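You operate a simulated robot arm through the tools that you are given. There is no shell and no other tool.

Carry out the task below with a simulated two-armed robot. There is one attempt and no reset: what you move stays moved.

TASK
Take the lid off the raisin tub and lay it down on the middle part of the side bench.
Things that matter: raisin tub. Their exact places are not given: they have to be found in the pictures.

The check looks at the end state, three seconds after you hand in, the way a careful person would. Anything else that was tipped, shoved, dropped, spilled or broken makes it a failure. Lids that push on must go on centred and level and be pressed home; caps that screw on are set level and turned clockwise until they are tight.

THE ROBOT
Two 7-joint arms with two-finger grippers on one trunk, on a base that moves. Base frame: it is fixed to the floor where the robot stands at the start and does not move with it; the origin is under the middle of the robot, x ahead of it, y to its left, z up. Units: m, degrees, N and s.
The left shoulder is at the start at [0.06, 0.123, 1.02], the right one opposite. With the tool pointing down near the work surface each hand reaches from about 0.36 to 0.8 m from the robot's upright axis, wherever it stands, measured 20 degrees to its own side. Payload 1.47 kg a hand.
The tool frame of a hand sits at the grasp point between the pads (the TCP): z along the fingers, y along the line on which they close. The tips reach 0.016 m beyond it. The gripper opens to 0.087 m; its body begins 0.055 m behind the TCP.
Orientation is told as [roll, pitch, yaw] about the base's x, y, z axes, in that order, counted from this pose: with the fingers straight down and closing along the base's y, the tool's x points along the base's -x, its y along +y and its z along -z.

THE INTERFACE
- The arms move only by the tool drive_tool. It takes "left_commands", "right_commands" or both (then of equal length, played together; a hand with none holds still); each is a list of rows, each a list of 3 entries, a list of its own where there are three numbers: the shift along the tool's x, y, z in m, then the turn, a rotation vector about the tool's x, y, z in degrees, then the opening, from 0 (shut) to 1 (fully open). In form: [[[x, y, z], [rx, ry, rz], grip], ...]. A call has 1 to 20 rows; each row is the pose to reach, as a shift and turn from the pose commanded when the call began, along the tool's axes at that moment. A row lasts 0.2 s, in which the tool goes at most 0.05 m and 8.6 degrees; a call with a longer step from one row to the next is refused whole, and so is a gripper value outside its range. A pose out of reach is approached as far as the arm can. The call stops where the force on the tool passes 40 N (or 10 N more than at its start, if that is more) or the arm is blocked; 0.2 s more then pass. Each finger travels about 0.153 m/s and halts on what it meets, pressing with about 27 N; the grip force reading is that of the motor and also rises with nothing between the fingers. The clock runs only during rows and for 0.2 s after the last one: add rows that repeat a pose to give the fingers time. The reply holds the time, the measured pose of the TCP, the force on the tool along the base axes, the opening and the grip force, in the units named above and with some noise, with the torque about the TCP (base axes, N m) and any sound that the robot's microphone picked up.
- Cameras (640 x 400 px; columns grow to the right, rows downward): "scene" is now at [0.1009, 0.0123, 1.583]; the picture's right is [0.25, -0.97, 0.00], its down [-0.70, -0.18, -0.69] and it looks along [0.67, 0.17, -0.72] (base axes); focal length 288 px, centre (320, 200). "left" rides on the left gripper at [0.073, -0.012, -0.09] in its tool frame; the picture's right is [0.16, 0.99, 0.00], its down [-0.72, 0.12, -0.68] and it looks along [-0.67, 0.11, 0.73] (tool axes); focal length 247 px, centre (320, 200). "right" rides on the right gripper at [0.073, 0.012, -0.09] in its tool frame; the picture's right is [-0.16, 0.99, 0.00], its down [-0.72, -0.12, -0.68] and it looks along [-0.67, -0.11, 0.73] (tool axes); focal length 247 px, centre (320, 200).
- capture(camera): a new picture of that camera. The clock stands still meanwhile.
- slide_trunk(by): moves the trunk up (or, below 0, down) by that many m; the arms and the scene camera ride with it, the base frame stays. It gives what a move gives, with no picture.
- roll_base(legs): drives the robot by 1 to 6 legs, each [ahead, left, turn to the left] in m, m and degrees, along the robot's own axes; the way and the turn of a leg run together, so that a leg with both is an arc; at most 1.5 m and 180 degrees a leg. The arms and the cameras ride along, it lands a little off, and it stops where it bumps. It gives what a move gives.
- aim_head(pan, tilt): turns the head with the scene camera to pan (to the left, within 120 degrees either way) and tilt (down, from -29 to 69), counted from straight ahead of the robot. It gives what a move gives.
- pixel_to_xyz(camera, pixels): for up to 12 pixels [column, row] of the newest picture of that camera ("zoom" is the newest enlarged one), the place [x, y, z] in the base frame of the surface seen there, good to about 0.003 m, but the place of the scene camera against the robot may be out by one fixed shift of up to 0.018 m in any direction. The clock stands still meanwhile.
- close_up(camera, box): a new picture of the part [left, top, right, bottom] of that camera's present view, enlarged. The clock stands still meanwhile.
- job_done(): hands the job in; it is judged then, once.

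Open the grippers and draw the arms clear of the work before you hand the job in, unless the task says otherwise.

The tools are called after "Emit:" as a command line: name --argument value ..., lists and objects as JSON in quotes. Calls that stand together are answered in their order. drive_tool: Moves the arms, as the interface text tells. Its arguments: {"type":"object","properties":{"left_commands":{"type":"array"},"right_commands":{"type":"array"}},"required":[]} The other tools are called the same way: slide_trunk (by) moves the trunk up or down; roll_base (legs) drives the base; aim_head (pan, tilt) turns the head that bears the scene camera; capture (camera) takes a picture; pixel_to_xyz (camera, pixels) gives the place of the surface under pixels of a picture; close_up (camera, box) takes an enlarged picture of a part of a camera's view; job_done () hands the job in.

At the start:

```text
t: 0.0
left_tcp_pos: [0.4842, 0.2962, 1.1768]
left_orientation: [-0.1, -0.1, 0.0]
left_force: [1.1, -0.8, 0.3]
left_wrist_torque: [0.02, -0.03, 0.03]
left_width: 0.0872
left_gripper_force: 0.0
right_tcp_pos: [0.378, -0.1093, 1.2048]
right_orientation: [0.0, 0.1, 0.0]
right_force: [0.2, -0.1, -0.4]
right_wrist_torque: [-0.01, -0.01, -0.01]
right_width: 0.0869
right_gripper_force: 0.1
trunk travel left (down, up): [-0.175, 0.055]
robot x, y, heading: [-0.0036, 0.0011, -0.0]
head pan, tilt (commanded): [14.4, 46.3]
```

scene: 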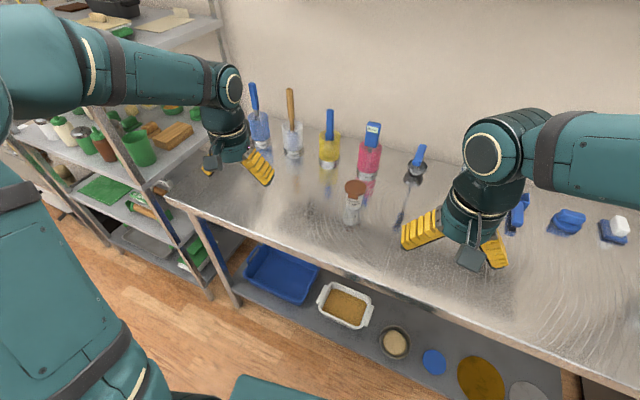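
right: 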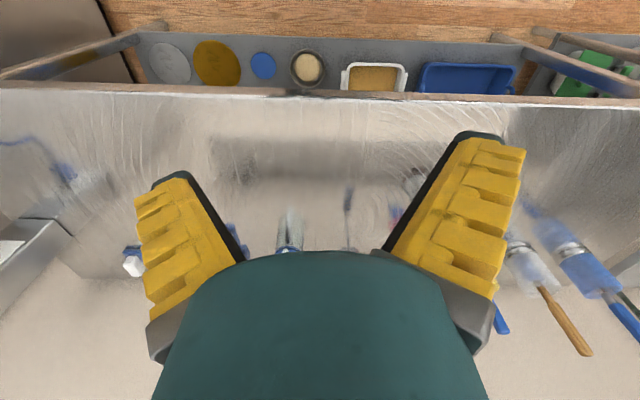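
left: 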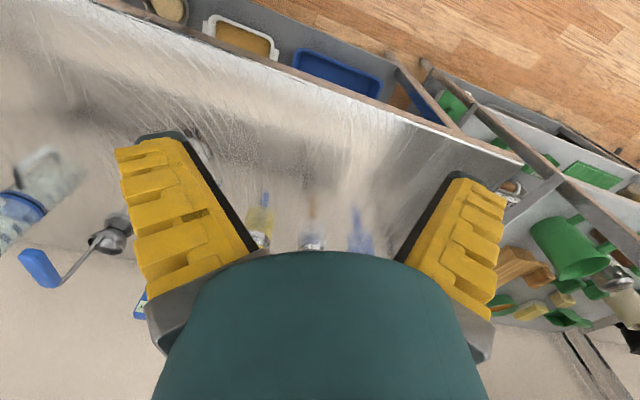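

The scene picture shows a steel bench ahead with a small jar near (353,200), beakers along the back, and a shelf to the left. I look closer at the jar and the other things to find the raisin tub and the side bench.

Emit:
close_up --camera "scene" --box '[220, 80, 460, 230]'

Emit:
close_up --camera "scene" --box '[0, 60, 240, 210]'

Emit:
close_up --camera "scene" --box '[220, 240, 460, 390]'

```text
2.67 times, centred on (340, 155) of scene
```

zoom: 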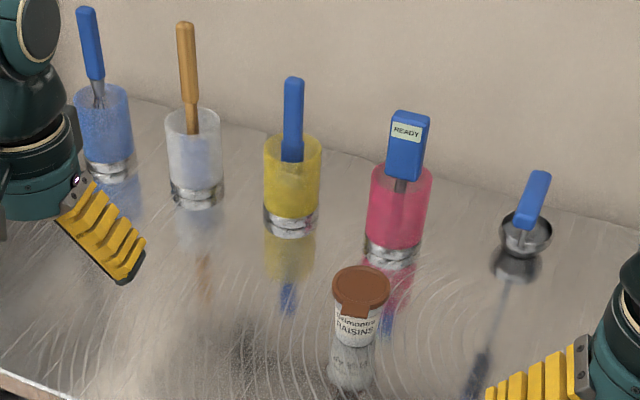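

```text
2.67 times, centred on (120, 135) of scene
```

zoom: 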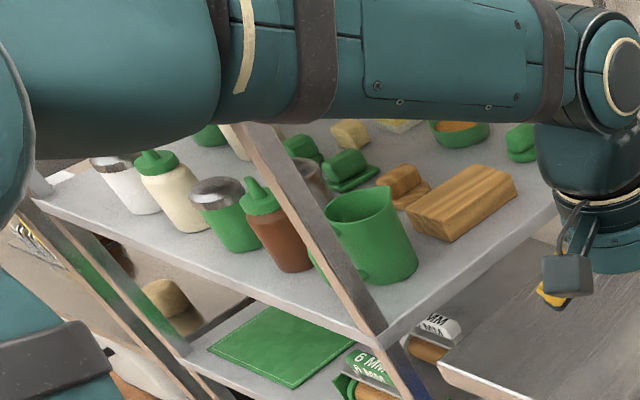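

```text
2.67 times, centred on (340, 315) of scene
```

zoom: 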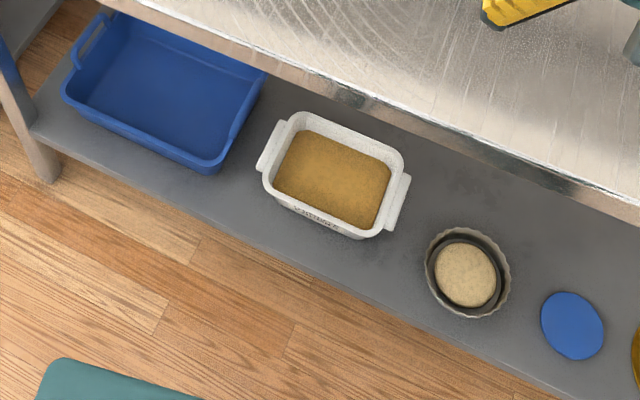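

The raisin tub is the small white tub with the brown lid at scene (354,187) ("RAISINS" on its label, a pull tab facing me). Next I pan the head to look for the side bench.

Emit:
aim_head --pan -60 --tilt 35

Emit:
capture --camera "scene"

Emit:
aim_head --pan -115 --tilt 30

Emit:
capture --camera "scene"

Emit:
aim_head --pan 75 --tilt 30

Emit:
capture --camera "scene"

Emit:
aim_head --pan 118 --tilt 30

Emit:
capture --camera "scene"

```text
t: 1.5
left_tcp_pos: [0.4842, 0.2966, 1.1775]
left_orientation: [0.0, 0.0, 0.0]
left_force: [0.1, 0.2, -0.5]
left_wrist_torque: [-0.01, 0.01, -0.07]
left_width: 0.0869
left_gripper_force: 0.0
right_tcp_pos: [0.3776, -0.1096, 1.2057]
right_orientation: [0.0, 0.0, 0.0]
right_force: [-0.9, 0.7, 0.1]
right_wrist_torque: [0.0, 0.01, 0.02]
right_width: 0.0871
right_gripper_force: 0.0
trunk travel left (down, up): [-0.175, 0.055]
robot x, y, heading: [0.0035, 0.002, 0.0]
head pan, tilt (commanded): [-60.0, 35.0]
```

```text
taken
```

scene: 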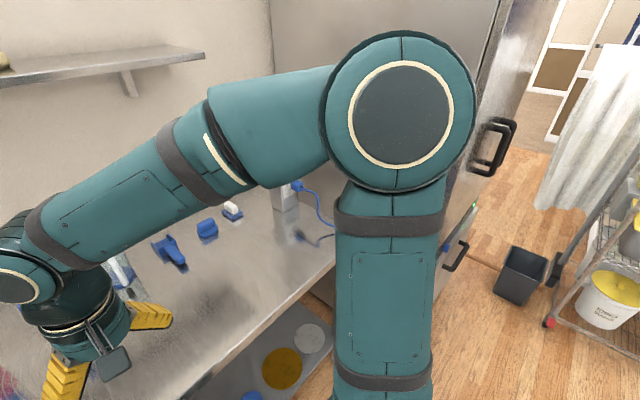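

```text
t: 2.7
left_tcp_pos: [0.4843, 0.2961, 1.1769]
left_orientation: [0.1, -0.1, 0.0]
left_force: [-0.6, -0.5, -0.6]
left_wrist_torque: [-0.01, -0.01, -0.01]
left_width: 0.0869
left_gripper_force: 0.0
right_tcp_pos: [0.3792, -0.1088, 1.2059]
right_orientation: [-0.1, -0.1, 0.0]
right_force: [-0.2, 0.7, -0.4]
right_wrist_torque: [0.03, -0.01, 0.01]
right_width: 0.0869
right_gripper_force: 0.0
trunk travel left (down, up): [-0.175, 0.055]
robot x, y, heading: [0.0032, 0.0009, 0.1]
head pan, tilt (commanded): [-115.0, 30.0]
```

```text
taken
```

scene: 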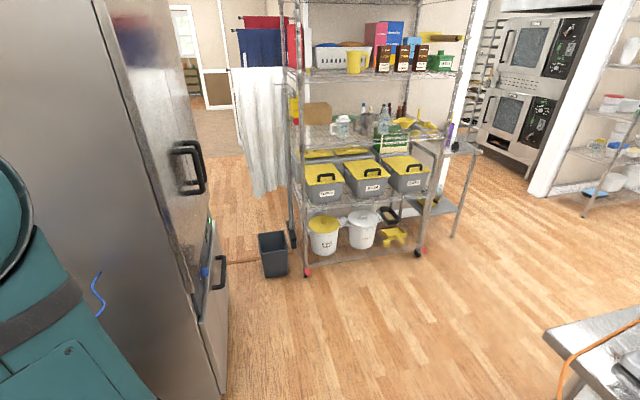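

```text
t: 5.5
left_tcp_pos: [0.4852, 0.2965, 1.1769]
left_orientation: [0.0, 0.0, 0.0]
left_force: [-0.7, -0.4, 0.0]
left_wrist_torque: [0.01, 0.01, -0.03]
left_width: 0.0872
left_gripper_force: 0.0
right_tcp_pos: [0.3781, -0.1078, 1.2049]
right_orientation: [-0.1, 0.0, 0.0]
right_force: [-0.3, -0.6, 0.2]
right_wrist_torque: [-0.01, 0.04, 0.03]
right_width: 0.0871
right_gripper_force: 0.1
trunk travel left (down, up): [-0.175, 0.055]
robot x, y, heading: [0.0008, -0.0015, 0.0]
head pan, tilt (commanded): [75.0, 30.0]
```

```text
taken
```

scene: 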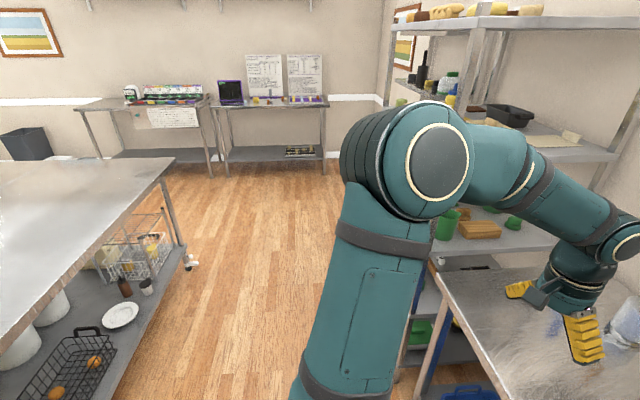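

```text
t: 6.6
left_tcp_pos: [0.4849, 0.2963, 1.1769]
left_orientation: [-0.1, 0.0, 0.1]
left_force: [0.7, 0.2, -0.3]
left_wrist_torque: [-0.03, 0.04, -0.01]
left_width: 0.0867
left_gripper_force: 0.0
right_tcp_pos: [0.3778, -0.1094, 1.2039]
right_orientation: [0.1, 0.0, 0.0]
right_force: [0.2, 0.3, 0.9]
right_wrist_torque: [0.01, 0.01, -0.01]
right_width: 0.087
right_gripper_force: 0.0
trunk travel left (down, up): [-0.175, 0.055]
robot x, y, heading: [0.0024, -0.0, -0.2]
head pan, tilt (commanded): [118.0, 30.0]
```

```text
taken
```

scene: 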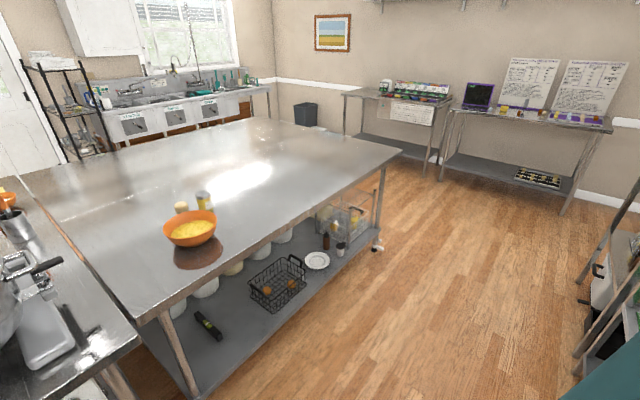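

The other views show a fridge to the right, a central island behind and poster tables far off; the wall bench in front of me, on which the tub stands, is the side bench. I aim the head back at it to measure its extents and the tub.

Emit:
aim_head --pan 0 --tilt 48

Emit:
capture --camera "scene"

```text
t: 8.6
left_tcp_pos: [0.4839, 0.2961, 1.1769]
left_orientation: [0.0, 0.0, 0.0]
left_force: [0.0, -0.5, -0.6]
left_wrist_torque: [0.02, 0.01, 0.0]
left_width: 0.0871
left_gripper_force: 0.2
right_tcp_pos: [0.3772, -0.1099, 1.206]
right_orientation: [0.0, 0.0, 0.0]
right_force: [-0.4, 0.0, 0.2]
right_wrist_torque: [-0.03, 0.03, 0.02]
right_width: 0.0868
right_gripper_force: 0.0
trunk travel left (down, up): [-0.175, 0.055]
robot x, y, heading: [0.0006, 0.0011, -0.3]
head pan, tilt (commanded): [0.0, 48.0]
```

```text
taken
```

scene: 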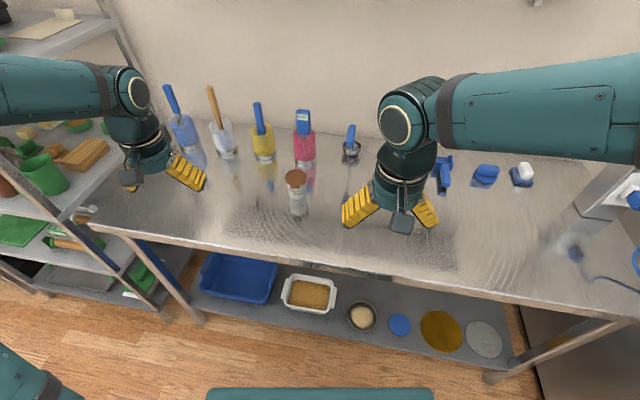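

Emit:
pixel_to_xyz --camera "scene" --pixels '[[297, 172], [297, 181], [298, 195], [297, 215], [300, 240], [110, 225], [400, 272], [630, 310], [260, 120], [450, 240], [560, 215], [150, 200]]'

Emit:
close_up --camera "scene" --box '[250, 150, 346, 210]'

```text
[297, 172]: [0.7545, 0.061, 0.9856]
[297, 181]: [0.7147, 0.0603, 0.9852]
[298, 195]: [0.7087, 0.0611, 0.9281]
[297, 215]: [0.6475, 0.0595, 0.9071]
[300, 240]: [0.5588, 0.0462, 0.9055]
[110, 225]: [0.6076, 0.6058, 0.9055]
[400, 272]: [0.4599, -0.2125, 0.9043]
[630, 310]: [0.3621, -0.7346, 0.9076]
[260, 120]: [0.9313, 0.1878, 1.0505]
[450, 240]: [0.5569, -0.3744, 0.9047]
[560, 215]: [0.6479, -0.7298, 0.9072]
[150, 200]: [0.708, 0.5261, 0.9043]
```

```text
6.67 times, centred on (298, 180) of scene
```

zoom: 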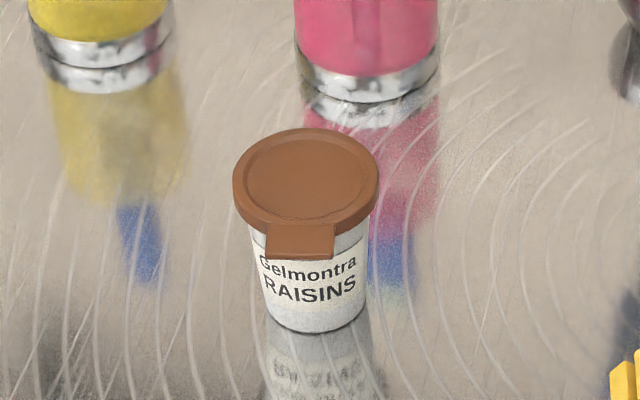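

Bench top is at z≈0.905, its front edge runs skew from about (0.60,0.60) to (0.36,-0.73). I measure more edge points and enlarge the tub for its details.

Emit:
pixel_to_xyz --camera "scene" --pixels '[[92, 219], [100, 228], [90, 225], [200, 240], [300, 254], [500, 285], [600, 302], [636, 305], [175, 130], [400, 150], [540, 160], [590, 185]]'

Emit:
close_up --camera "scene" --box '[40, 100, 360, 300]'

Emit:
close_up --camera "scene" --box '[320, 120, 640, 320]'

```text
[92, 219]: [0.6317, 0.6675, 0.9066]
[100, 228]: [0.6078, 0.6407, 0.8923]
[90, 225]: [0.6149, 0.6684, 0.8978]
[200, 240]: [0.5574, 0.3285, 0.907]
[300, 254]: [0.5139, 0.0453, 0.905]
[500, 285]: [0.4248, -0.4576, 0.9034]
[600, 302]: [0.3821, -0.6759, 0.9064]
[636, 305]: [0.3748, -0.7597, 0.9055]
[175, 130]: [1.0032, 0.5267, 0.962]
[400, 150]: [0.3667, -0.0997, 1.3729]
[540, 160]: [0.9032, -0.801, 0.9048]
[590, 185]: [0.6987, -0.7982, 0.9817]
```

```text
2.00 times, centred on (200, 200) of scene
```

zoom: 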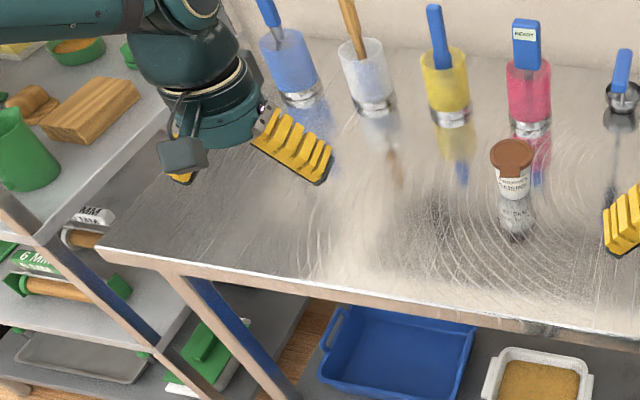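

```text
2.00 times, centred on (480, 220) of scene
```

zoom: 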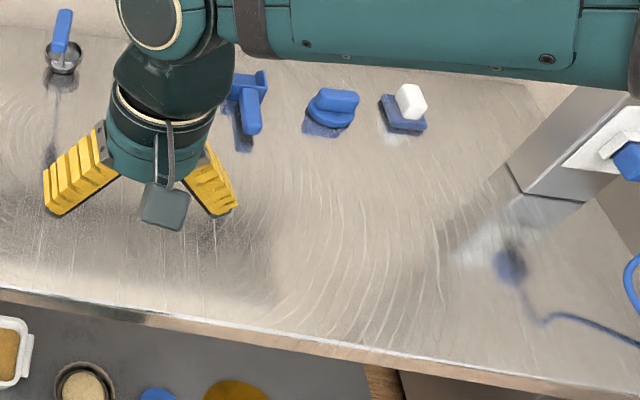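

The left front corner is near (0.625,0.67). I need the right end of the bench to find its middle, so I look that way.

Emit:
aim_head --pan -42 --tilt 48

Emit:
capture --camera "scene"

```text
t: 9.7
left_tcp_pos: [0.4842, 0.2957, 1.1763]
left_orientation: [0.0, -0.1, 0.1]
left_force: [0.9, 0.1, -0.2]
left_wrist_torque: [0.03, -0.02, 0.01]
left_width: 0.087
left_gripper_force: 0.0
right_tcp_pos: [0.3778, -0.1087, 1.2054]
right_orientation: [0.0, -0.1, 0.0]
right_force: [0.5, 0.3, -0.5]
right_wrist_torque: [0.03, -0.01, 0.0]
right_width: 0.0869
right_gripper_force: 0.0
trunk travel left (down, up): [-0.175, 0.055]
robot x, y, heading: [-0.0006, -0.0018, -0.0]
head pan, tilt (commanded): [-42.0, 48.0]
```

```text
taken
```

scene: 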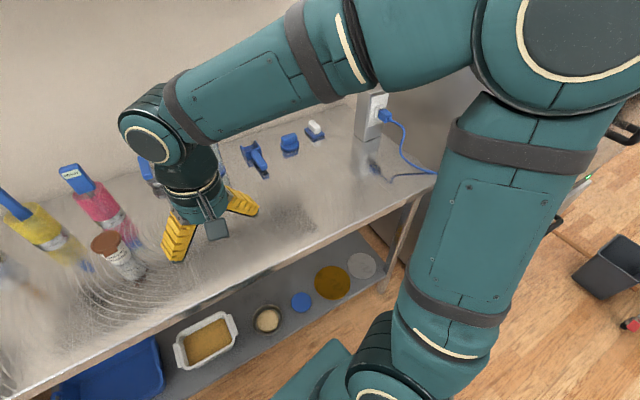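

Emit:
pixel_to_xyz --camera "scene" --pixels '[[432, 182], [436, 178], [425, 160], [434, 174], [415, 190], [405, 135], [350, 222], [400, 180], [300, 240], [200, 295]]'

Emit:
close_up --camera "scene" --box '[320, 80, 480, 280]'

```text
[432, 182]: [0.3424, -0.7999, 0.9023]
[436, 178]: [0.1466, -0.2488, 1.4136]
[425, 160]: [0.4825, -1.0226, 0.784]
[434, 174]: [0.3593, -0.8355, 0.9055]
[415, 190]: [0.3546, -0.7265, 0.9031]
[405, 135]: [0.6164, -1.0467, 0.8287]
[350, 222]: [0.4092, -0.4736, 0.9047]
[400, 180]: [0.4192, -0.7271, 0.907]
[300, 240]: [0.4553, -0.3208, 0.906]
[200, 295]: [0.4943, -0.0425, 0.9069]
```

```text
2.00 times, centred on (400, 180) of scene
```

zoom: 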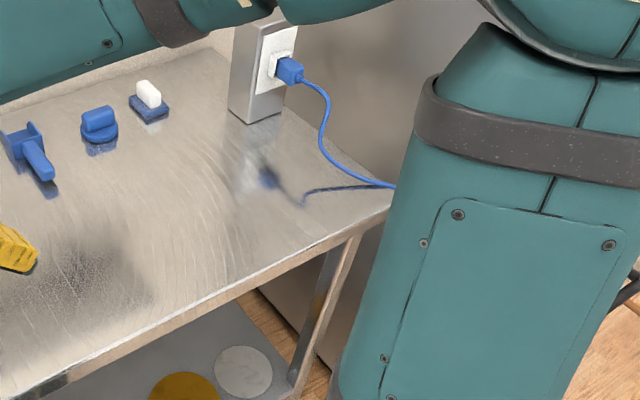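

The right front corner is near (0.35,-0.85), so the bench runs about 1.55 m and its middle front is near (0.49,-0.10); the middle part covers roughly y from 0.15 to -0.35. I return the head and measure the beakers around the tub for clearance.

Emit:
aim_head --pan 0 --tilt 48

Emit:
capture --camera "scene"

Emit:
pixel_to_xyz --camera "scene" --pixels '[[304, 115], [304, 140], [305, 163], [263, 105], [264, 157], [352, 130], [350, 155], [297, 185], [290, 178], [305, 178], [297, 170], [296, 200]]'

```text
t: 10.8
left_tcp_pos: [0.4852, 0.2961, 1.1783]
left_orientation: [0.0, 0.0, 0.1]
left_force: [0.3, 0.0, -0.5]
left_wrist_torque: [0.01, 0.01, -0.01]
left_width: 0.087
left_gripper_force: 0.1
right_tcp_pos: [0.3772, -0.1094, 1.2048]
right_orientation: [0.1, 0.0, 0.0]
right_force: [0.0, 0.2, -0.5]
right_wrist_torque: [-0.01, 0.02, 0.01]
right_width: 0.0867
right_gripper_force: 0.0
trunk travel left (down, up): [-0.175, 0.055]
robot x, y, heading: [0.0023, -0.0029, -0.0]
head pan, tilt (commanded): [0.0, 48.0]
```

```text
taken
```

scene: 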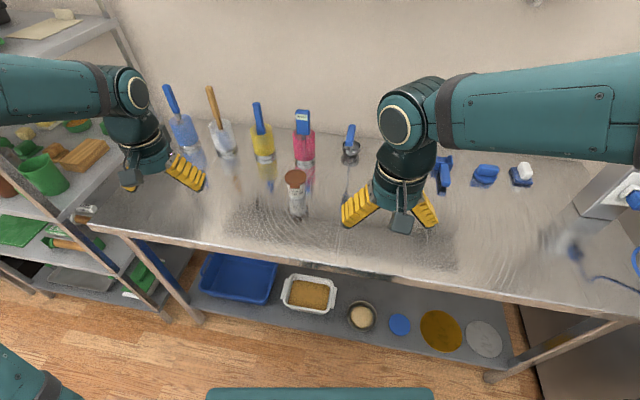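

```text
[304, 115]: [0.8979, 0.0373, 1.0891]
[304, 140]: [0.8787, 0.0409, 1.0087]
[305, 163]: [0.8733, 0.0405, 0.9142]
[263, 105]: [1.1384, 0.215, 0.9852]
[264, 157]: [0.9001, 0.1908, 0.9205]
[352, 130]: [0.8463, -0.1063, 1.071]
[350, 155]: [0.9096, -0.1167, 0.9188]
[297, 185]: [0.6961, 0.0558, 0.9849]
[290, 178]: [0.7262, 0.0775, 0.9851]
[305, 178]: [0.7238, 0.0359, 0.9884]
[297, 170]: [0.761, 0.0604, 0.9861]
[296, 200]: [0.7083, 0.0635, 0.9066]
```

The lid (pixels (290..305,170..185)) is centred at about (0.731,0.059), top z≈0.985; the pink beaker begins at x≈0.87. I bring the right hand to (0.60,0.06,1.10) so its accurate wrist camera sees the lid.

Emit:
drive_tool --right_commands '[[[-0.028, 0.021, 0.013], [0, 0, 0], 1], [[-0.056, 0.042, 0.026], [0, 0, 0], 1], [[-0.084, 0.063, 0.039], [0, 0, 0], 1], [[-0.112, 0.084, 0.052], [0, 0, 0], 1], [[-0.14, 0.105, 0.065], [0, 0, 0], 1], [[-0.168, 0.127, 0.078], [0, 0, 0], 1], [[-0.196, 0.148, 0.091], [0, 0, 0], 1], [[-0.223, 0.169, 0.105], [0, 0, 0], 1], [[-0.223, 0.169, 0.105], [0, 0, 0], 1]]'

Emit:
capture --camera "right"

```text
t: 12.8
left_tcp_pos: [0.4834, 0.2949, 1.1773]
left_orientation: [0.0, 0.0, 0.0]
left_force: [-0.4, -0.6, 0.2]
left_wrist_torque: [0.03, 0.0, 0.01]
left_width: 0.0869
left_gripper_force: 0.1
right_tcp_pos: [0.6001, 0.0596, 1.1005]
right_orientation: [0.1, -0.2, 0.0]
right_force: [-0.1, 0.9, 0.2]
right_wrist_torque: [0.02, -0.04, -0.02]
right_width: 0.087
right_gripper_force: 0.0
trunk travel left (down, up): [-0.175, 0.055]
robot x, y, heading: [0.0009, -0.001, -0.0]
head pan, tilt (commanded): [0.0, 48.0]
```

```text
taken
```

right: 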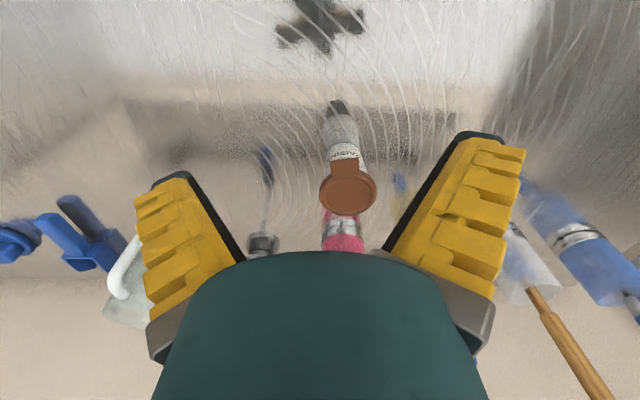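

Emit:
pixel_to_xyz --camera "right" --pixels '[[348, 194], [324, 194], [372, 194], [348, 178], [348, 210], [349, 166], [345, 145], [339, 112], [300, 150], [230, 120]]'

Emit:
close_up --camera "right" --box '[284, 90, 412, 250]'

```text
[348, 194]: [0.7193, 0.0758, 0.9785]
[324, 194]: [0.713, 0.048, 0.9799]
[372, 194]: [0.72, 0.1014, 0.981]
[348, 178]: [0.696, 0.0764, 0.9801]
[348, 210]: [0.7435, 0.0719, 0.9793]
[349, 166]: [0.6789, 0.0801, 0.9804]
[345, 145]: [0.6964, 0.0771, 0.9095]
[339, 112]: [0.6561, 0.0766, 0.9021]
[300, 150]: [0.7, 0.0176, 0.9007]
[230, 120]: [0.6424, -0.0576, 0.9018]
```

```text
2.50 times, centred on (348, 170) of right
```

zoom: 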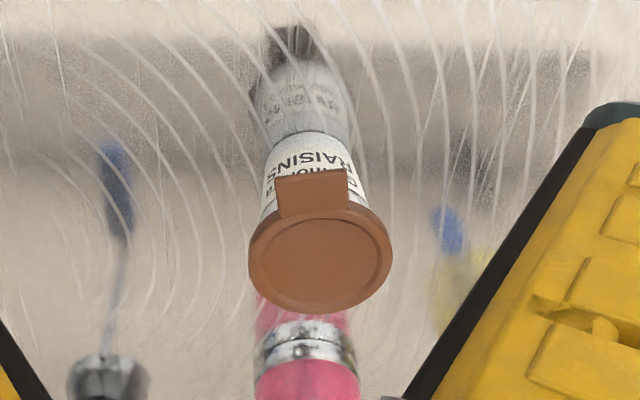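

The wrist camera (more trustworthy) puts the lid at columns 320–377, rows 172–215: centre ≈(0.719,0.0755), top z≈0.980, bench z≈0.9015, tab towards me. I move the right hand above the lid at z 1.06 with fingers open along y.

Emit:
drive_tool --right_commands '[[[-0.03, 0.004, 0.01], [0, 0, 0], 1], [[-0.06, 0.008, 0.02], [0, 0, 0], 1], [[-0.09, 0.012, 0.03], [0, 0, 0], 1], [[-0.119, 0.016, 0.04], [0, 0, 0], 1], [[-0.119, 0.016, 0.04], [0, 0, 0], 1]]'

Emit:
capture --camera "right"

Emit:
capture --camera "scene"

```text
t: 14.0
left_tcp_pos: [0.484, 0.2948, 1.1772]
left_orientation: [-0.1, 0.0, 0.0]
left_force: [-0.7, -0.4, -0.4]
left_wrist_torque: [0.06, 0.0, 0.03]
left_width: 0.0868
left_gripper_force: 0.1
right_tcp_pos: [0.71, 0.073, 1.058]
right_orientation: [0.0, -0.1, 0.0]
right_force: [0.0, 0.1, -0.3]
right_wrist_torque: [-0.01, -0.01, 0.01]
right_width: 0.0869
right_gripper_force: 0.0
right hand out of reach, approached as far as the arm can: row 4, 5
trunk travel left (down, up): [-0.175, 0.055]
robot x, y, heading: [0.0002, 0.0019, 0.0]
head pan, tilt (commanded): [0.0, 48.0]
```

```text
taken
```

right: 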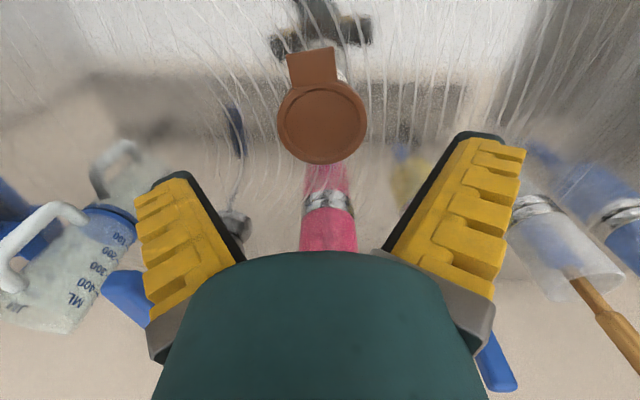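

```text
taken
```

scene: 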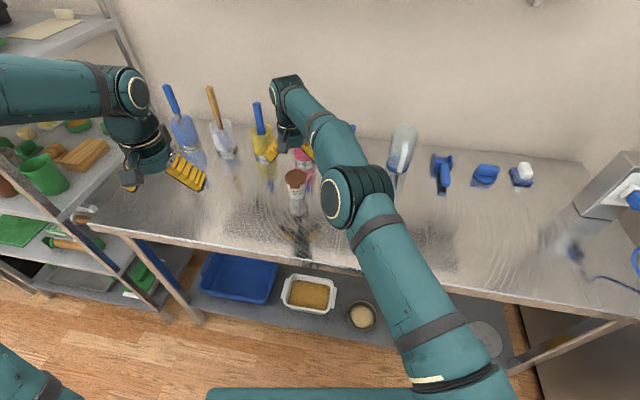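

The right arm runs out of reach at x=0.71 (row 4 refused), so the base must come closer. I check the base's front against the bench's lower shelf before rolling.

Emit:
pixel_to_xyz --camera "scene" --pixels '[[320, 392], [220, 392], [430, 392], [250, 318], [310, 335], [420, 365], [190, 300], [500, 380], [30, 370], [400, 140], [402, 175]]'

Emit:
drive_tool --right_commands '[[[0.04, -0.01, -0.02], [0, 0, 0], 1], [[0.08, -0.03, -0.04], [0, 0, 0], 1], [[0.12, -0.05, -0.06], [0, 0, 0], 1], [[0.16, -0.07, -0.08], [0, 0, 0], 1], [[0.2, -0.09, -0.09], [0, 0, 0], 1], [[0.24, -0.11, -0.1], [0, 0, 0], 1], [[0.24, -0.11, -0.1], [0, 0, 0], 1]]'

```text
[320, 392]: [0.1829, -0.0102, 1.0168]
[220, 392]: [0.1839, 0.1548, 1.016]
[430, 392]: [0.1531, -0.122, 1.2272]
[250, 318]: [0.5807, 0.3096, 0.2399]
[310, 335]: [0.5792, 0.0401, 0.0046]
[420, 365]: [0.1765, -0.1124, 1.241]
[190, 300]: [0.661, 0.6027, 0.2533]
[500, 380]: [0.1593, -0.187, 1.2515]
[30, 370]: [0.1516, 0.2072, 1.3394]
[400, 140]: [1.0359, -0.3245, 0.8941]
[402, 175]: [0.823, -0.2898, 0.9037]
```

```text
t: 15.6
left_tcp_pos: [0.4856, 0.2971, 1.1766]
left_orientation: [0.1, 0.0, 0.0]
left_force: [-0.4, -0.5, -0.8]
left_wrist_torque: [-0.05, -0.01, 0.01]
left_width: 0.087
left_gripper_force: 0.0
right_tcp_pos: [0.4715, -0.0367, 1.1594]
right_orientation: [-0.1, 0.0, 0.0]
right_force: [0.0, -0.6, -0.4]
right_wrist_torque: [-0.02, 0.03, -0.01]
right_width: 0.0869
right_gripper_force: 0.0
trunk travel left (down, up): [-0.175, 0.055]
robot x, y, heading: [-0.001, 0.0018, -0.1]
head pan, tilt (commanded): [0.0, 48.0]
```

The teal shape at the picture's bottom is the torso front (x≈0.18, z≈1.02), not the base. I tilt the head fully down to see the floor gap between the base and the bench.

Emit:
aim_head --pan 0 --tilt 69

Emit:
capture --camera "scene"

```text
t: 16.4
left_tcp_pos: [0.4846, 0.2955, 1.1776]
left_orientation: [-0.1, 0.0, 0.0]
left_force: [0.4, -0.6, 0.4]
left_wrist_torque: [-0.03, -0.03, 0.03]
left_width: 0.0871
left_gripper_force: 0.1
right_tcp_pos: [0.4708, -0.0386, 1.1589]
right_orientation: [0.0, 0.0, -0.1]
right_force: [0.1, 0.3, -0.9]
right_wrist_torque: [0.04, 0.02, -0.02]
right_width: 0.0868
right_gripper_force: 0.0
trunk travel left (down, up): [-0.175, 0.055]
robot x, y, heading: [0.0025, -0.0001, -0.3]
head pan, tilt (commanded): [0.0, 68.8]
```

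```text
taken
```

scene: 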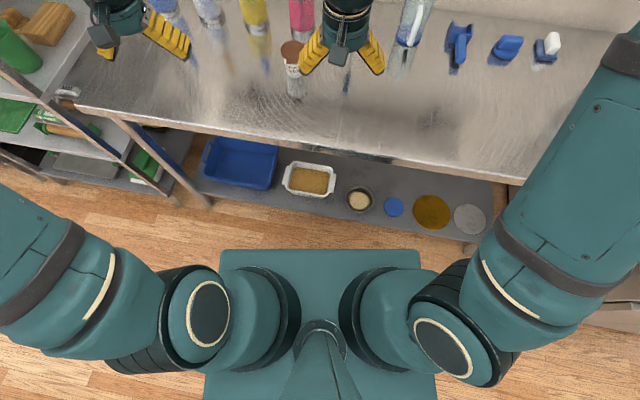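

Emit:
pixel_to_xyz --camera "scene" --pixels '[[320, 255], [225, 253], [420, 253], [320, 290], [320, 245], [300, 215], [240, 205], [400, 228], [465, 238], [385, 160], [320, 232]]'

```text
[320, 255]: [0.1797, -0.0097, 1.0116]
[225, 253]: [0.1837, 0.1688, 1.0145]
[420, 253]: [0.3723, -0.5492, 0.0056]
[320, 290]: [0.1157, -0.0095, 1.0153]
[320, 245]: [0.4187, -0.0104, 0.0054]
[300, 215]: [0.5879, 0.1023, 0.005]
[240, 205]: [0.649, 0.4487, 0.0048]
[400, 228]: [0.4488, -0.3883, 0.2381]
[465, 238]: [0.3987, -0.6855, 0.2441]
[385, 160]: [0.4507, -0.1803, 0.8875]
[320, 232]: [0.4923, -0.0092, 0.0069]
```

The floor is still visible at x≈0.42 at the base's front, so the base ends before about x=0.33, and the bench edge is near x≈0.48; a 0.10 m roll ahead is safe. Hands stay clear of the beakers (x>0.85).

Emit:
roll_base --legs '[[0.1, 0, 0]]'

Emit:
aim_head --pan 0 --tilt 55

Emit:
capture --camera "scene"

Emit:
capture --camera "right"

```text
t: 17.6
left_tcp_pos: [0.5849, 0.2964, 1.1773]
left_orientation: [0.0, 0.0, -0.1]
left_force: [-0.1, -0.4, -0.2]
left_wrist_torque: [0.0, 0.01, 0.01]
left_width: 0.0868
left_gripper_force: 0.1
right_tcp_pos: [0.5704, -0.0372, 1.1583]
right_orientation: [0.0, 0.1, 0.0]
right_force: [0.2, -0.4, -0.9]
right_wrist_torque: [0.01, 0.01, -0.02]
right_width: 0.0872
right_gripper_force: 0.0
trunk travel left (down, up): [-0.175, 0.055]
robot x, y, heading: [0.0994, -0.0013, -0.1]
head pan, tilt (commanded): [0.0, 68.8]
```

```text
t: 18.3
left_tcp_pos: [0.5839, 0.2969, 1.1771]
left_orientation: [0.1, 0.0, 0.1]
left_force: [0.3, 0.4, 0.7]
left_wrist_torque: [-0.05, 0.02, -0.01]
left_width: 0.0867
left_gripper_force: 0.1
right_tcp_pos: [0.5703, -0.0385, 1.1594]
right_orientation: [0.0, 0.0, 0.0]
right_force: [-0.7, 0.5, 0.4]
right_wrist_torque: [0.03, -0.04, -0.02]
right_width: 0.087
right_gripper_force: 0.0
trunk travel left (down, up): [-0.175, 0.055]
robot x, y, heading: [0.1015, 0.0001, -0.1]
head pan, tilt (commanded): [0.0, 55.0]
```

```text
taken
```

scene: 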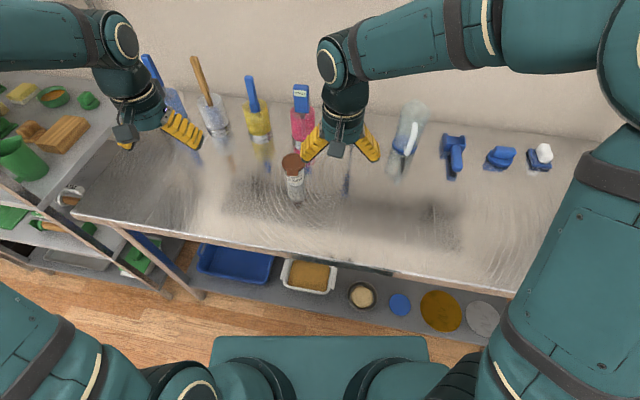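

```text
taken
```

right: 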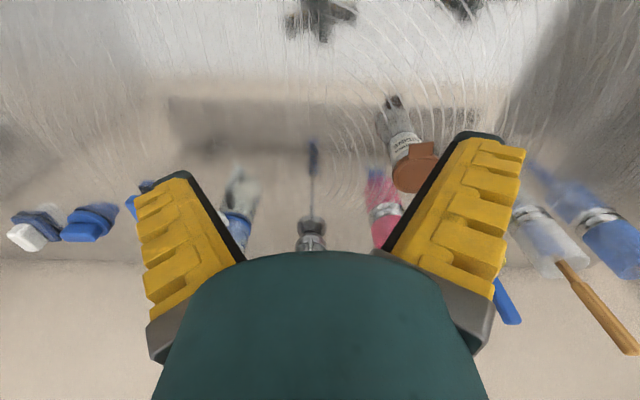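

The base landed 0.10 m ahead. I move the right hand straight above the lid, at z≈1.06, and re-measure with its wrist camera.

Emit:
drive_tool --right_commands '[[[-0.03, 0.023, 0.02], [0, 0, 0], 1], [[-0.06, 0.046, 0.04], [0, 0, 0], 1], [[-0.09, 0.069, 0.06], [0, 0, 0], 1], [[-0.12, 0.092, 0.08], [0, 0, 0], 1], [[-0.149, 0.1135, 0.099], [0, 0, 0], 1], [[-0.149, 0.1135, 0.099], [0, 0, 0], 1], [[-0.149, 0.1135, 0.099], [0, 0, 0], 1]]'

Emit:
capture --camera "right"

Emit:
close_up --camera "right" --box '[240, 20, 400, 180]'

```text
t: 19.9
left_tcp_pos: [0.5844, 0.2971, 1.1772]
left_orientation: [0.0, 0.0, 0.1]
left_force: [-0.3, -0.6, -0.1]
left_wrist_torque: [0.0, 0.04, 0.02]
left_width: 0.087
left_gripper_force: 0.1
right_tcp_pos: [0.7199, 0.0767, 1.061]
right_orientation: [0.0, 0.1, 0.0]
right_force: [0.0, 0.9, 0.6]
right_wrist_torque: [0.02, 0.02, 0.0]
right_width: 0.0872
right_gripper_force: 0.0
trunk travel left (down, up): [-0.175, 0.055]
robot x, y, heading: [0.1032, 0.0, 0.0]
head pan, tilt (commanded): [0.0, 55.0]
```

```text
taken
```

right: 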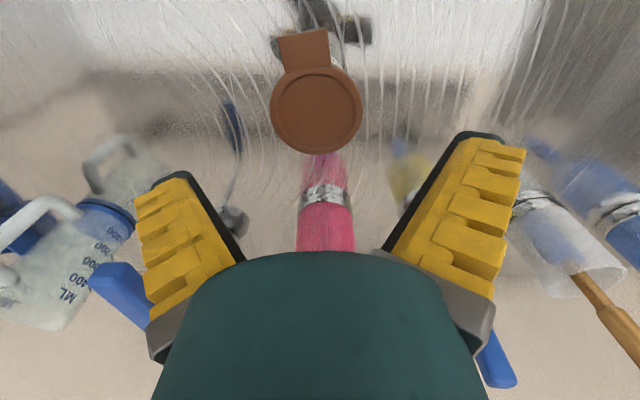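

```text
2.50 times, centred on (320, 100) of right
```

zoom: 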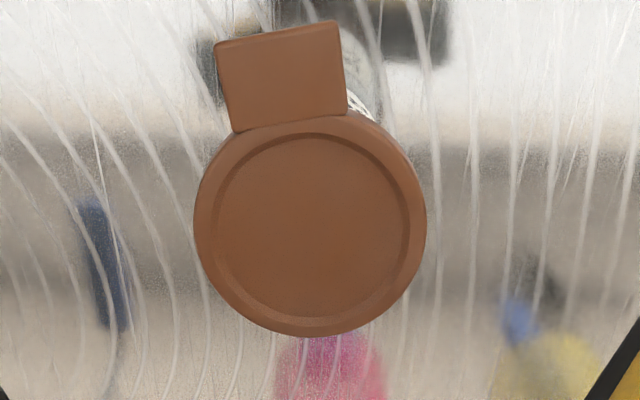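

Emit:
pixel_to_xyz --camera "zoom" --pixels '[[310, 228], [200, 220], [420, 225], [312, 332], [310, 125], [280, 80], [275, 40], [330, 28], [222, 45], [240, 125], [342, 108], [310, 300]]'

```text
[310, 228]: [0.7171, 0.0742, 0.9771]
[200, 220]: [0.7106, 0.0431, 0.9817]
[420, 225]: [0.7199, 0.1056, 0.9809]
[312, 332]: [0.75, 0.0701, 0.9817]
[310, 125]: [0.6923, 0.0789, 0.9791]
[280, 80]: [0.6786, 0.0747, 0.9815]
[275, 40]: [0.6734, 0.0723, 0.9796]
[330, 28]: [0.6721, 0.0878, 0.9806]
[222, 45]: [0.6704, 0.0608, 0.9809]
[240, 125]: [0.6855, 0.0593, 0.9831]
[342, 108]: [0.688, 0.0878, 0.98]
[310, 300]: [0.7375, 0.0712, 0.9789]
```

The lid is a disc about 0.065 across centred at (0.719,0.0745), with a tab 0.03 wide reaching to x≈0.670 (zoom (275,40)). The fingers along y have 1 cm room on each side; I descend around the rim to TCP z≈0.980 without closing.

Emit:
drive_tool --right_commands '[[[0.0, -0.0015, 0.02], [0, 0, 0], 1], [[0.0, -0.0015, 0.04], [0, 0, 0], 1], [[0.0, -0.0015, 0.06], [0, 0, 0], 1], [[0.0, -0.0015, 0.072], [0, 0, 0], 1], [[0.0, -0.0015, 0.081], [0, 0, 0], 1], [[0.0, -0.0015, 0.081], [0, 0, 0], 1]]'

Emit:
capture --camera "right"

Emit:
close_up --camera "scene" --box '[220, 110, 380, 230]'

```text
t: 21.3
left_tcp_pos: [0.5842, 0.2952, 1.1759]
left_orientation: [0.0, 0.0, 0.0]
left_force: [0.6, -0.1, 0.4]
left_wrist_torque: [0.0, -0.04, -0.01]
left_width: 0.087
left_gripper_force: 0.1
right_tcp_pos: [0.7183, 0.0755, 0.98]
right_orientation: [-0.1, 0.0, 0.2]
right_force: [-0.3, -0.4, 0.3]
right_wrist_torque: [-0.02, 0.0, 0.0]
right_width: 0.0871
right_gripper_force: 0.1
trunk travel left (down, up): [-0.175, 0.055]
robot x, y, heading: [0.0996, -0.0005, -0.0]
head pan, tilt (commanded): [0.0, 55.0]
```

```text
taken
```

right: 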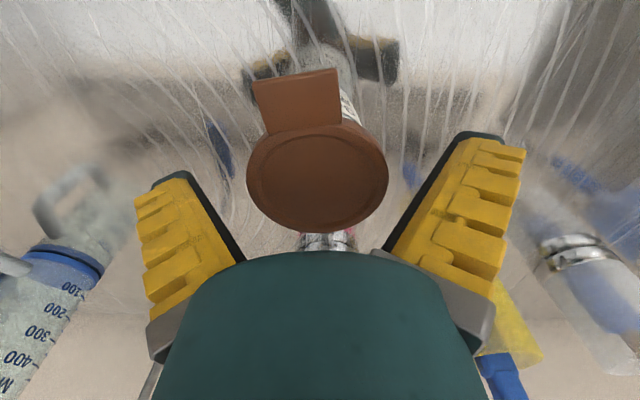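

```text
3.33 times, centred on (300, 170) of scene
```

zoom: 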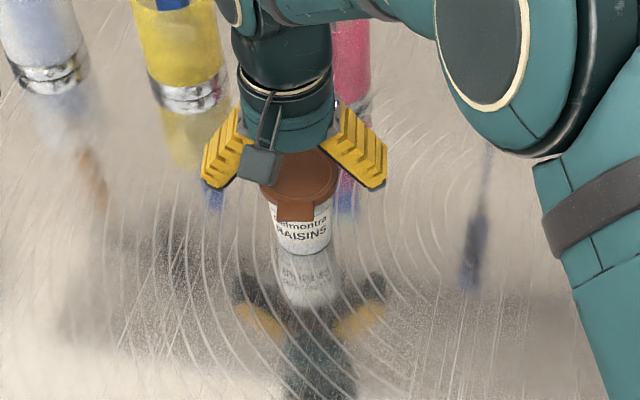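

The lid sits centred between the fingers at (318,180), matching the TCP pixel (320,185). I close the right fingers on the rim.

Emit:
drive_tool --right_commands '[[[0, 0, 0], [0, 0, 0], 0.85], [[0, 0, 0], [0, 0, 0], 0.78], [[0, 0, 0], [0, 0, 0], 0.72], [[0, 0, 0], [0, 0, 0], 0.66], [[0, 0, 0], [0, 0, 0], 0.55], [[0, 0, 0], [0, 0, 0], 0.4], [[0, 0, 0], [0, 0, 0], 0.2], [[0, 0, 0], [0, 0, 0], 0.0], [[0, 0, 0], [0, 0, 0], 0.0]]'

Emit:
capture --camera "right"

```text
t: 23.3
left_tcp_pos: [0.5843, 0.2969, 1.1784]
left_orientation: [-0.1, 0.0, 0.1]
left_force: [0.6, -0.7, -0.2]
left_wrist_torque: [-0.03, -0.01, 0.01]
left_width: 0.087
left_gripper_force: 0.0
right_tcp_pos: [0.7191, 0.0735, 0.9791]
right_orientation: [0.0, 0.0, 0.0]
right_force: [0.1, -0.6, 1.3]
right_wrist_torque: [-0.03, 0.01, 0.0]
right_width: 0.0609
right_gripper_force: 27.3
trunk travel left (down, up): [-0.175, 0.055]
robot x, y, heading: [0.1023, -0.0014, 0.2]
head pan, tilt (commanded): [0.0, 55.0]
```

```text
taken
```

right: 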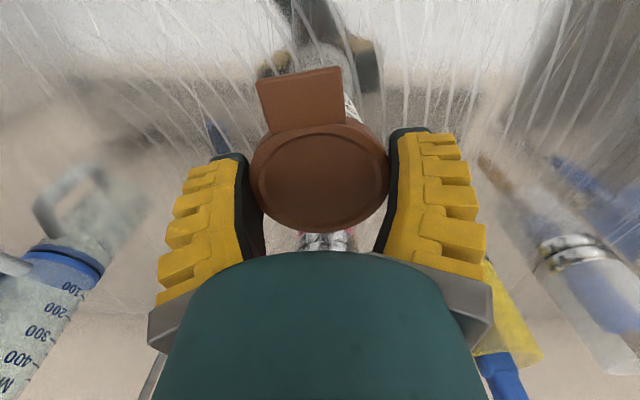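

The fingers hold the rim (width 0.061, 27 N), lid unmoved in view. I pull up 3 mm slowly to feel whether the lid gives or the tub comes along.

Emit:
drive_tool --right_commands '[[[0, 0, -0.001], [0, 0, 0], 0.0], [[0, 0, -0.002], [0, 0, 0], 0.0], [[0, 0, -0.003], [0, 0, 0], 0.0], [[0, 0, -0.003], [0, 0, 0], 0.0], [[0, 0, -0.003], [0, 0, 0], 0.0]]'

Emit:
capture --camera "right"

Emit:
close_up --camera "scene" --box '[250, 140, 350, 210]'

```text
t: 24.5
left_tcp_pos: [0.586, 0.2954, 1.1779]
left_orientation: [0.0, 0.0, 0.1]
left_force: [0.0, -0.3, -0.2]
left_wrist_torque: [-0.01, -0.01, 0.03]
left_width: 0.087
left_gripper_force: 0.2
right_tcp_pos: [0.7185, 0.0747, 0.9825]
right_orientation: [0.0, 0.1, 0.0]
right_force: [0.3, 0.8, -2.3]
right_wrist_torque: [0.01, 0.02, -0.02]
right_width: 0.0609
right_gripper_force: 27.2
trunk travel left (down, up): [-0.175, 0.055]
robot x, y, heading: [0.0978, -0.0038, 0.0]
head pan, tilt (commanded): [0.0, 55.0]
```

```text
taken
```

right: 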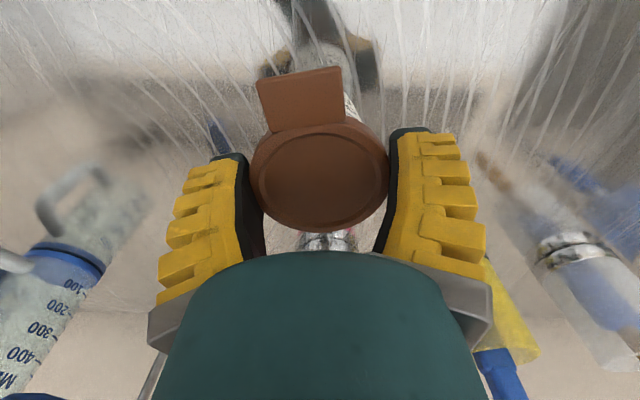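

```text
5.71 times, centred on (300, 175) of scene
```

zoom: 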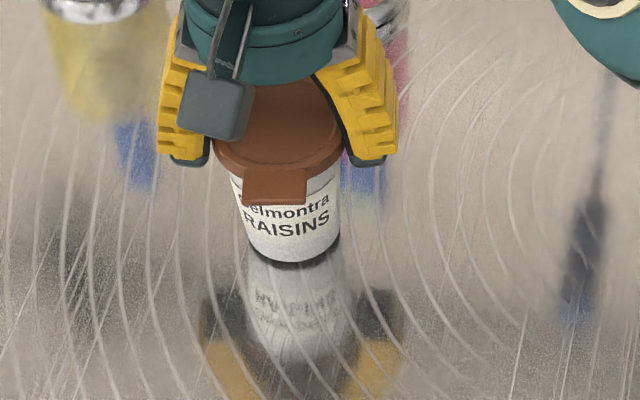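

At +3 mm the force reads −2.3 N and a dark gap shows under the tub (zoom (290,262)): the whole tub came up with the lid, so the lid is tight and the tub must be held by the left hand. The right holds still at this harmless 3 mm (a hang test) while I swing the left hand to fingers-forward (pitch −90).

Emit:
drive_tool --left_commands '[[[-0.004, 0.003, 0.002], [0, -8.2, 0], 1], [[-0.007, 0.006, 0.005], [0, -16.4, 0], 1], [[-0.01, 0.009, 0.007], [0, -24.6, 0], 1], [[-0.013, 0.012, 0.01], [0, -32.8, 0], 1], [[-0.016, 0.015, 0.012], [0, -41, 0], 1], [[-0.02, 0.018, 0.015], [0, -49.2, 0], 1], [[-0.023, 0.021, 0.017], [0, -57.4, 0], 1], [[-0.026, 0.024, 0.02], [0, -65.6, 0], 1], [[-0.03, 0.027, 0.022], [0, -73.8, 0], 1], [[-0.033, 0.03, 0.025], [0, -82, 0], 1], [[-0.036, 0.033, 0.027], [0, -90, 0], 1], [[-0.036, 0.033, 0.027], [0, -90, 0], 1]]'

Emit:
capture --camera "scene"

Emit:
close_up --camera "scene" --box '[250, 140, 350, 210]'

```text
t: 27.1
left_tcp_pos: [0.6264, 0.3269, 1.1717]
left_orientation: [66.9, -42.6, -64.2]
left_force: [-0.3, -0.7, 5.1]
left_wrist_torque: [0.08, 0.4, 0.05]
left_width: 0.0869
left_gripper_force: 0.0
left hand out of reach, approached as far as the arm can: row 6, 7, 8, 9, 10, 11
right_tcp_pos: [0.7212, 0.076, 0.98]
right_orientation: [0.0, 0.1, 0.1]
right_force: [1.5, 0.9, -3.2]
right_wrist_torque: [-0.01, 0.03, -0.03]
right_width: 0.0603
right_gripper_force: 26.6
trunk travel left (down, up): [-0.175, 0.055]
robot x, y, heading: [0.1021, 0.0002, -0.1]
head pan, tilt (commanded): [0.0, 55.0]
```

```text
taken
```

scene: 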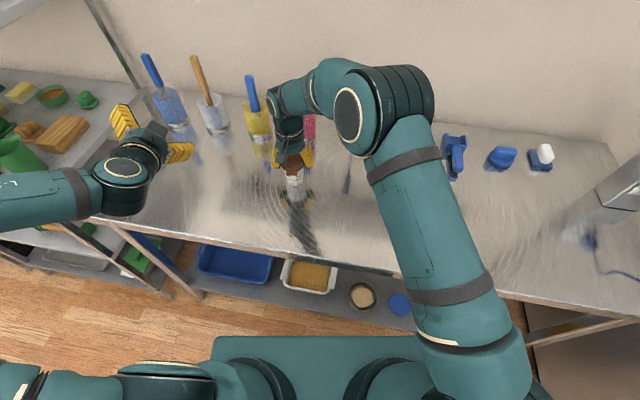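

```text
5.71 times, centred on (300, 175) of scene
```

zoom: 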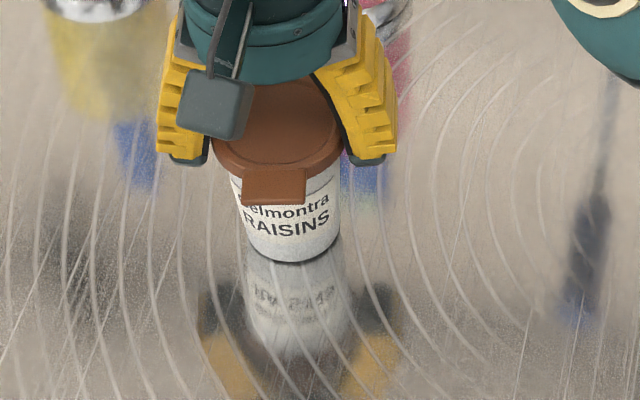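

The left arm could not reach full fingers-forward (rows 6–11), ended rolled with the forearm coming in from the left, and shows +5 N. I look at it from the head (pan left) and take a fresh reading before going on; the tub still hangs on the lid at 3 mm.

Emit:
drive_tool --left_commands '[[[0, 0, 0], [0, 0, 0], 1]]'

Emit:
aim_head --pan 50 --tilt 45

Emit:
capture --camera "scene"

Emit:
capture --camera "left"

```text
t: 27.7
left_tcp_pos: [0.6212, 0.3121, 1.2405]
left_orientation: [88.2, -50.7, -88.4]
left_force: [-1.4, -0.3, 0.2]
left_wrist_torque: [-0.03, 0.01, -0.02]
left_width: 0.0868
left_gripper_force: 0.0
right_tcp_pos: [0.7182, 0.0757, 0.9819]
right_orientation: [0.0, 0.1, 0.0]
right_force: [-0.4, -0.5, -1.6]
right_wrist_torque: [0.0, -0.02, 0.02]
right_width: 0.0606
right_gripper_force: 27.0
trunk travel left (down, up): [-0.175, 0.055]
robot x, y, heading: [0.0989, -0.0018, 0.0]
head pan, tilt (commanded): [0.0, 55.0]
stopped in row 1 (left hand): the arm was blocked; the commanded pose is now the measured one
```

```text
t: 28.9
left_tcp_pos: [0.6229, 0.3118, 1.2398]
left_orientation: [88.0, -50.8, -88.4]
left_force: [1.0, 1.0, -0.1]
left_wrist_torque: [-0.02, -0.03, 0.0]
left_width: 0.0872
left_gripper_force: 0.1
right_tcp_pos: [0.7181, 0.0746, 0.9824]
right_orientation: [0.0, 0.1, 0.0]
right_force: [-0.8, -0.7, -2.7]
right_wrist_torque: [-0.01, -0.01, 0.0]
right_width: 0.0599
right_gripper_force: 27.4
trunk travel left (down, up): [-0.175, 0.055]
robot x, y, heading: [0.1001, -0.0, -0.0]
head pan, tilt (commanded): [50.0, 45.0]
```

```text
taken
```

scene: 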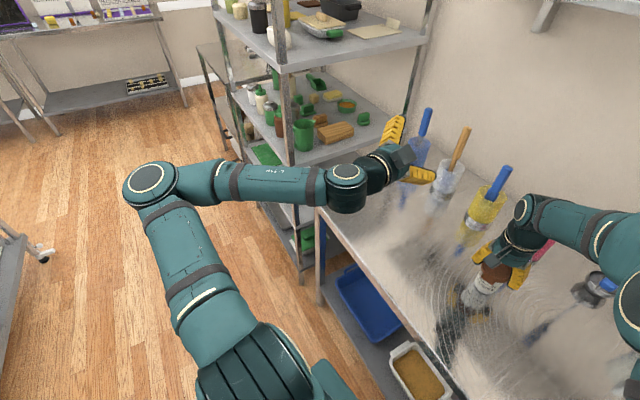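

```text
taken
```

left: 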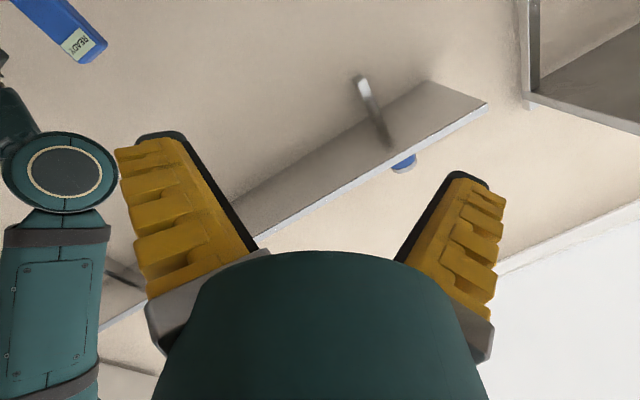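

The left arm ended blocked by a wrist limit, pointing forward but rolled 39°, at z 1.24, clear of the shelf; the tub still hangs steadily (−2.7 N). Since the left forearm comes in from the left, I lower the tub the 3 mm back onto the bench and turn the left hand to point right (−y) with its camera below.

Emit:
drive_tool --left_commands '[[[0.0017, -0.011, 0.0017], [7.18, -2.56, -2.56], 1], [[0.0034, -0.022, 0.0033], [14.37, -5.12, -5.12], 1], [[0.0052, -0.033, 0.005], [21.55, -7.68, -7.68], 1], [[0.0069, -0.044, 0.0067], [28.73, -10.23, -10.23], 1], [[0.0086, -0.055, 0.0083], [35.9, -12.8, -12.8], 1], [[0.0103, -0.0665, 0.01], [43.1, -15.35, -15.35], 1], [[0.012, -0.0776, 0.0117], [50.3, -17.9, -17.9], 1], [[0.0137, -0.0887, 0.0133], [57.5, -20.5, -20.5], 1], [[0.0155, -0.1, 0.015], [64.65, -23.0, -23.0], 1], [[0.0172, -0.111, 0.0167], [71.8, -25.6, -25.6], 1], [[0.0189, -0.122, 0.0183], [79.0, -28.1, -28.1], 1], [[0.0206, -0.133, 0.02], [86.2, -30.7, -30.7], 1], [[0.0206, -0.133, 0.02], [86.2, -30.7, -30.7], 1]]' --right_commands '[[[0, 0, 0.001], [0, 0, 0], 0], [[0, 0, 0.002], [0, 0, 0], 0], [[0, 0, 0.003], [0, 0, 0], 0], [[0, 0, 0.003], [0, 0, 0], 0], [[0, 0, 0.003], [0, 0, 0], 0], [[0, 0, 0.003], [0, 0, 0], 0], [[0, 0, 0.003], [0, 0, 0], 0], [[0, 0, 0.003], [0, 0, 0], 0], [[0, 0, 0.003], [0, 0, 0], 0], [[0, 0, 0.003], [0, 0, 0], 0], [[0, 0, 0.003], [0, 0, 0], 0], [[0, 0, 0.003], [0, 0, 0], 0], [[0, 0, 0.003], [0, 0, 0], 0]]'

Emit:
capture --camera "scene"

```text
t: 31.7
left_tcp_pos: [0.6407, 0.2222, 1.1387]
left_orientation: [-84.8, -88.8, -5.1]
left_force: [0.1, 0.1, 0.5]
left_wrist_torque: [-0.01, 0.01, 0.01]
left_width: 0.0871
left_gripper_force: 0.0
right_tcp_pos: [0.7193, 0.0748, 0.979]
right_orientation: [0.0, 0.1, 0.0]
right_force: [-0.3, -1.4, 7.7]
right_wrist_torque: [0.03, -0.02, 0.0]
right_width: 0.0623
right_gripper_force: 26.8
trunk travel left (down, up): [-0.175, 0.055]
robot x, y, heading: [0.0995, -0.001, 0.1]
head pan, tilt (commanded): [50.0, 45.0]
```

```text
taken
```

scene: 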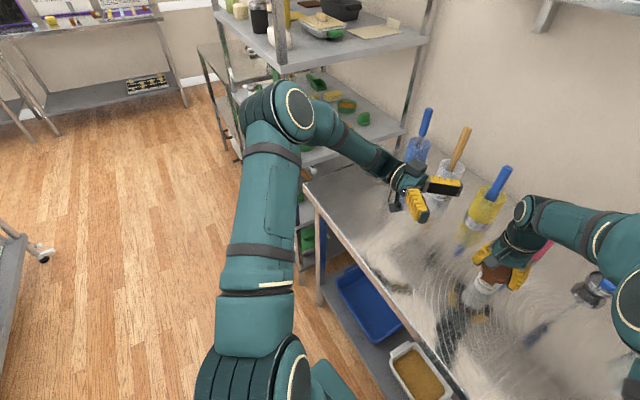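

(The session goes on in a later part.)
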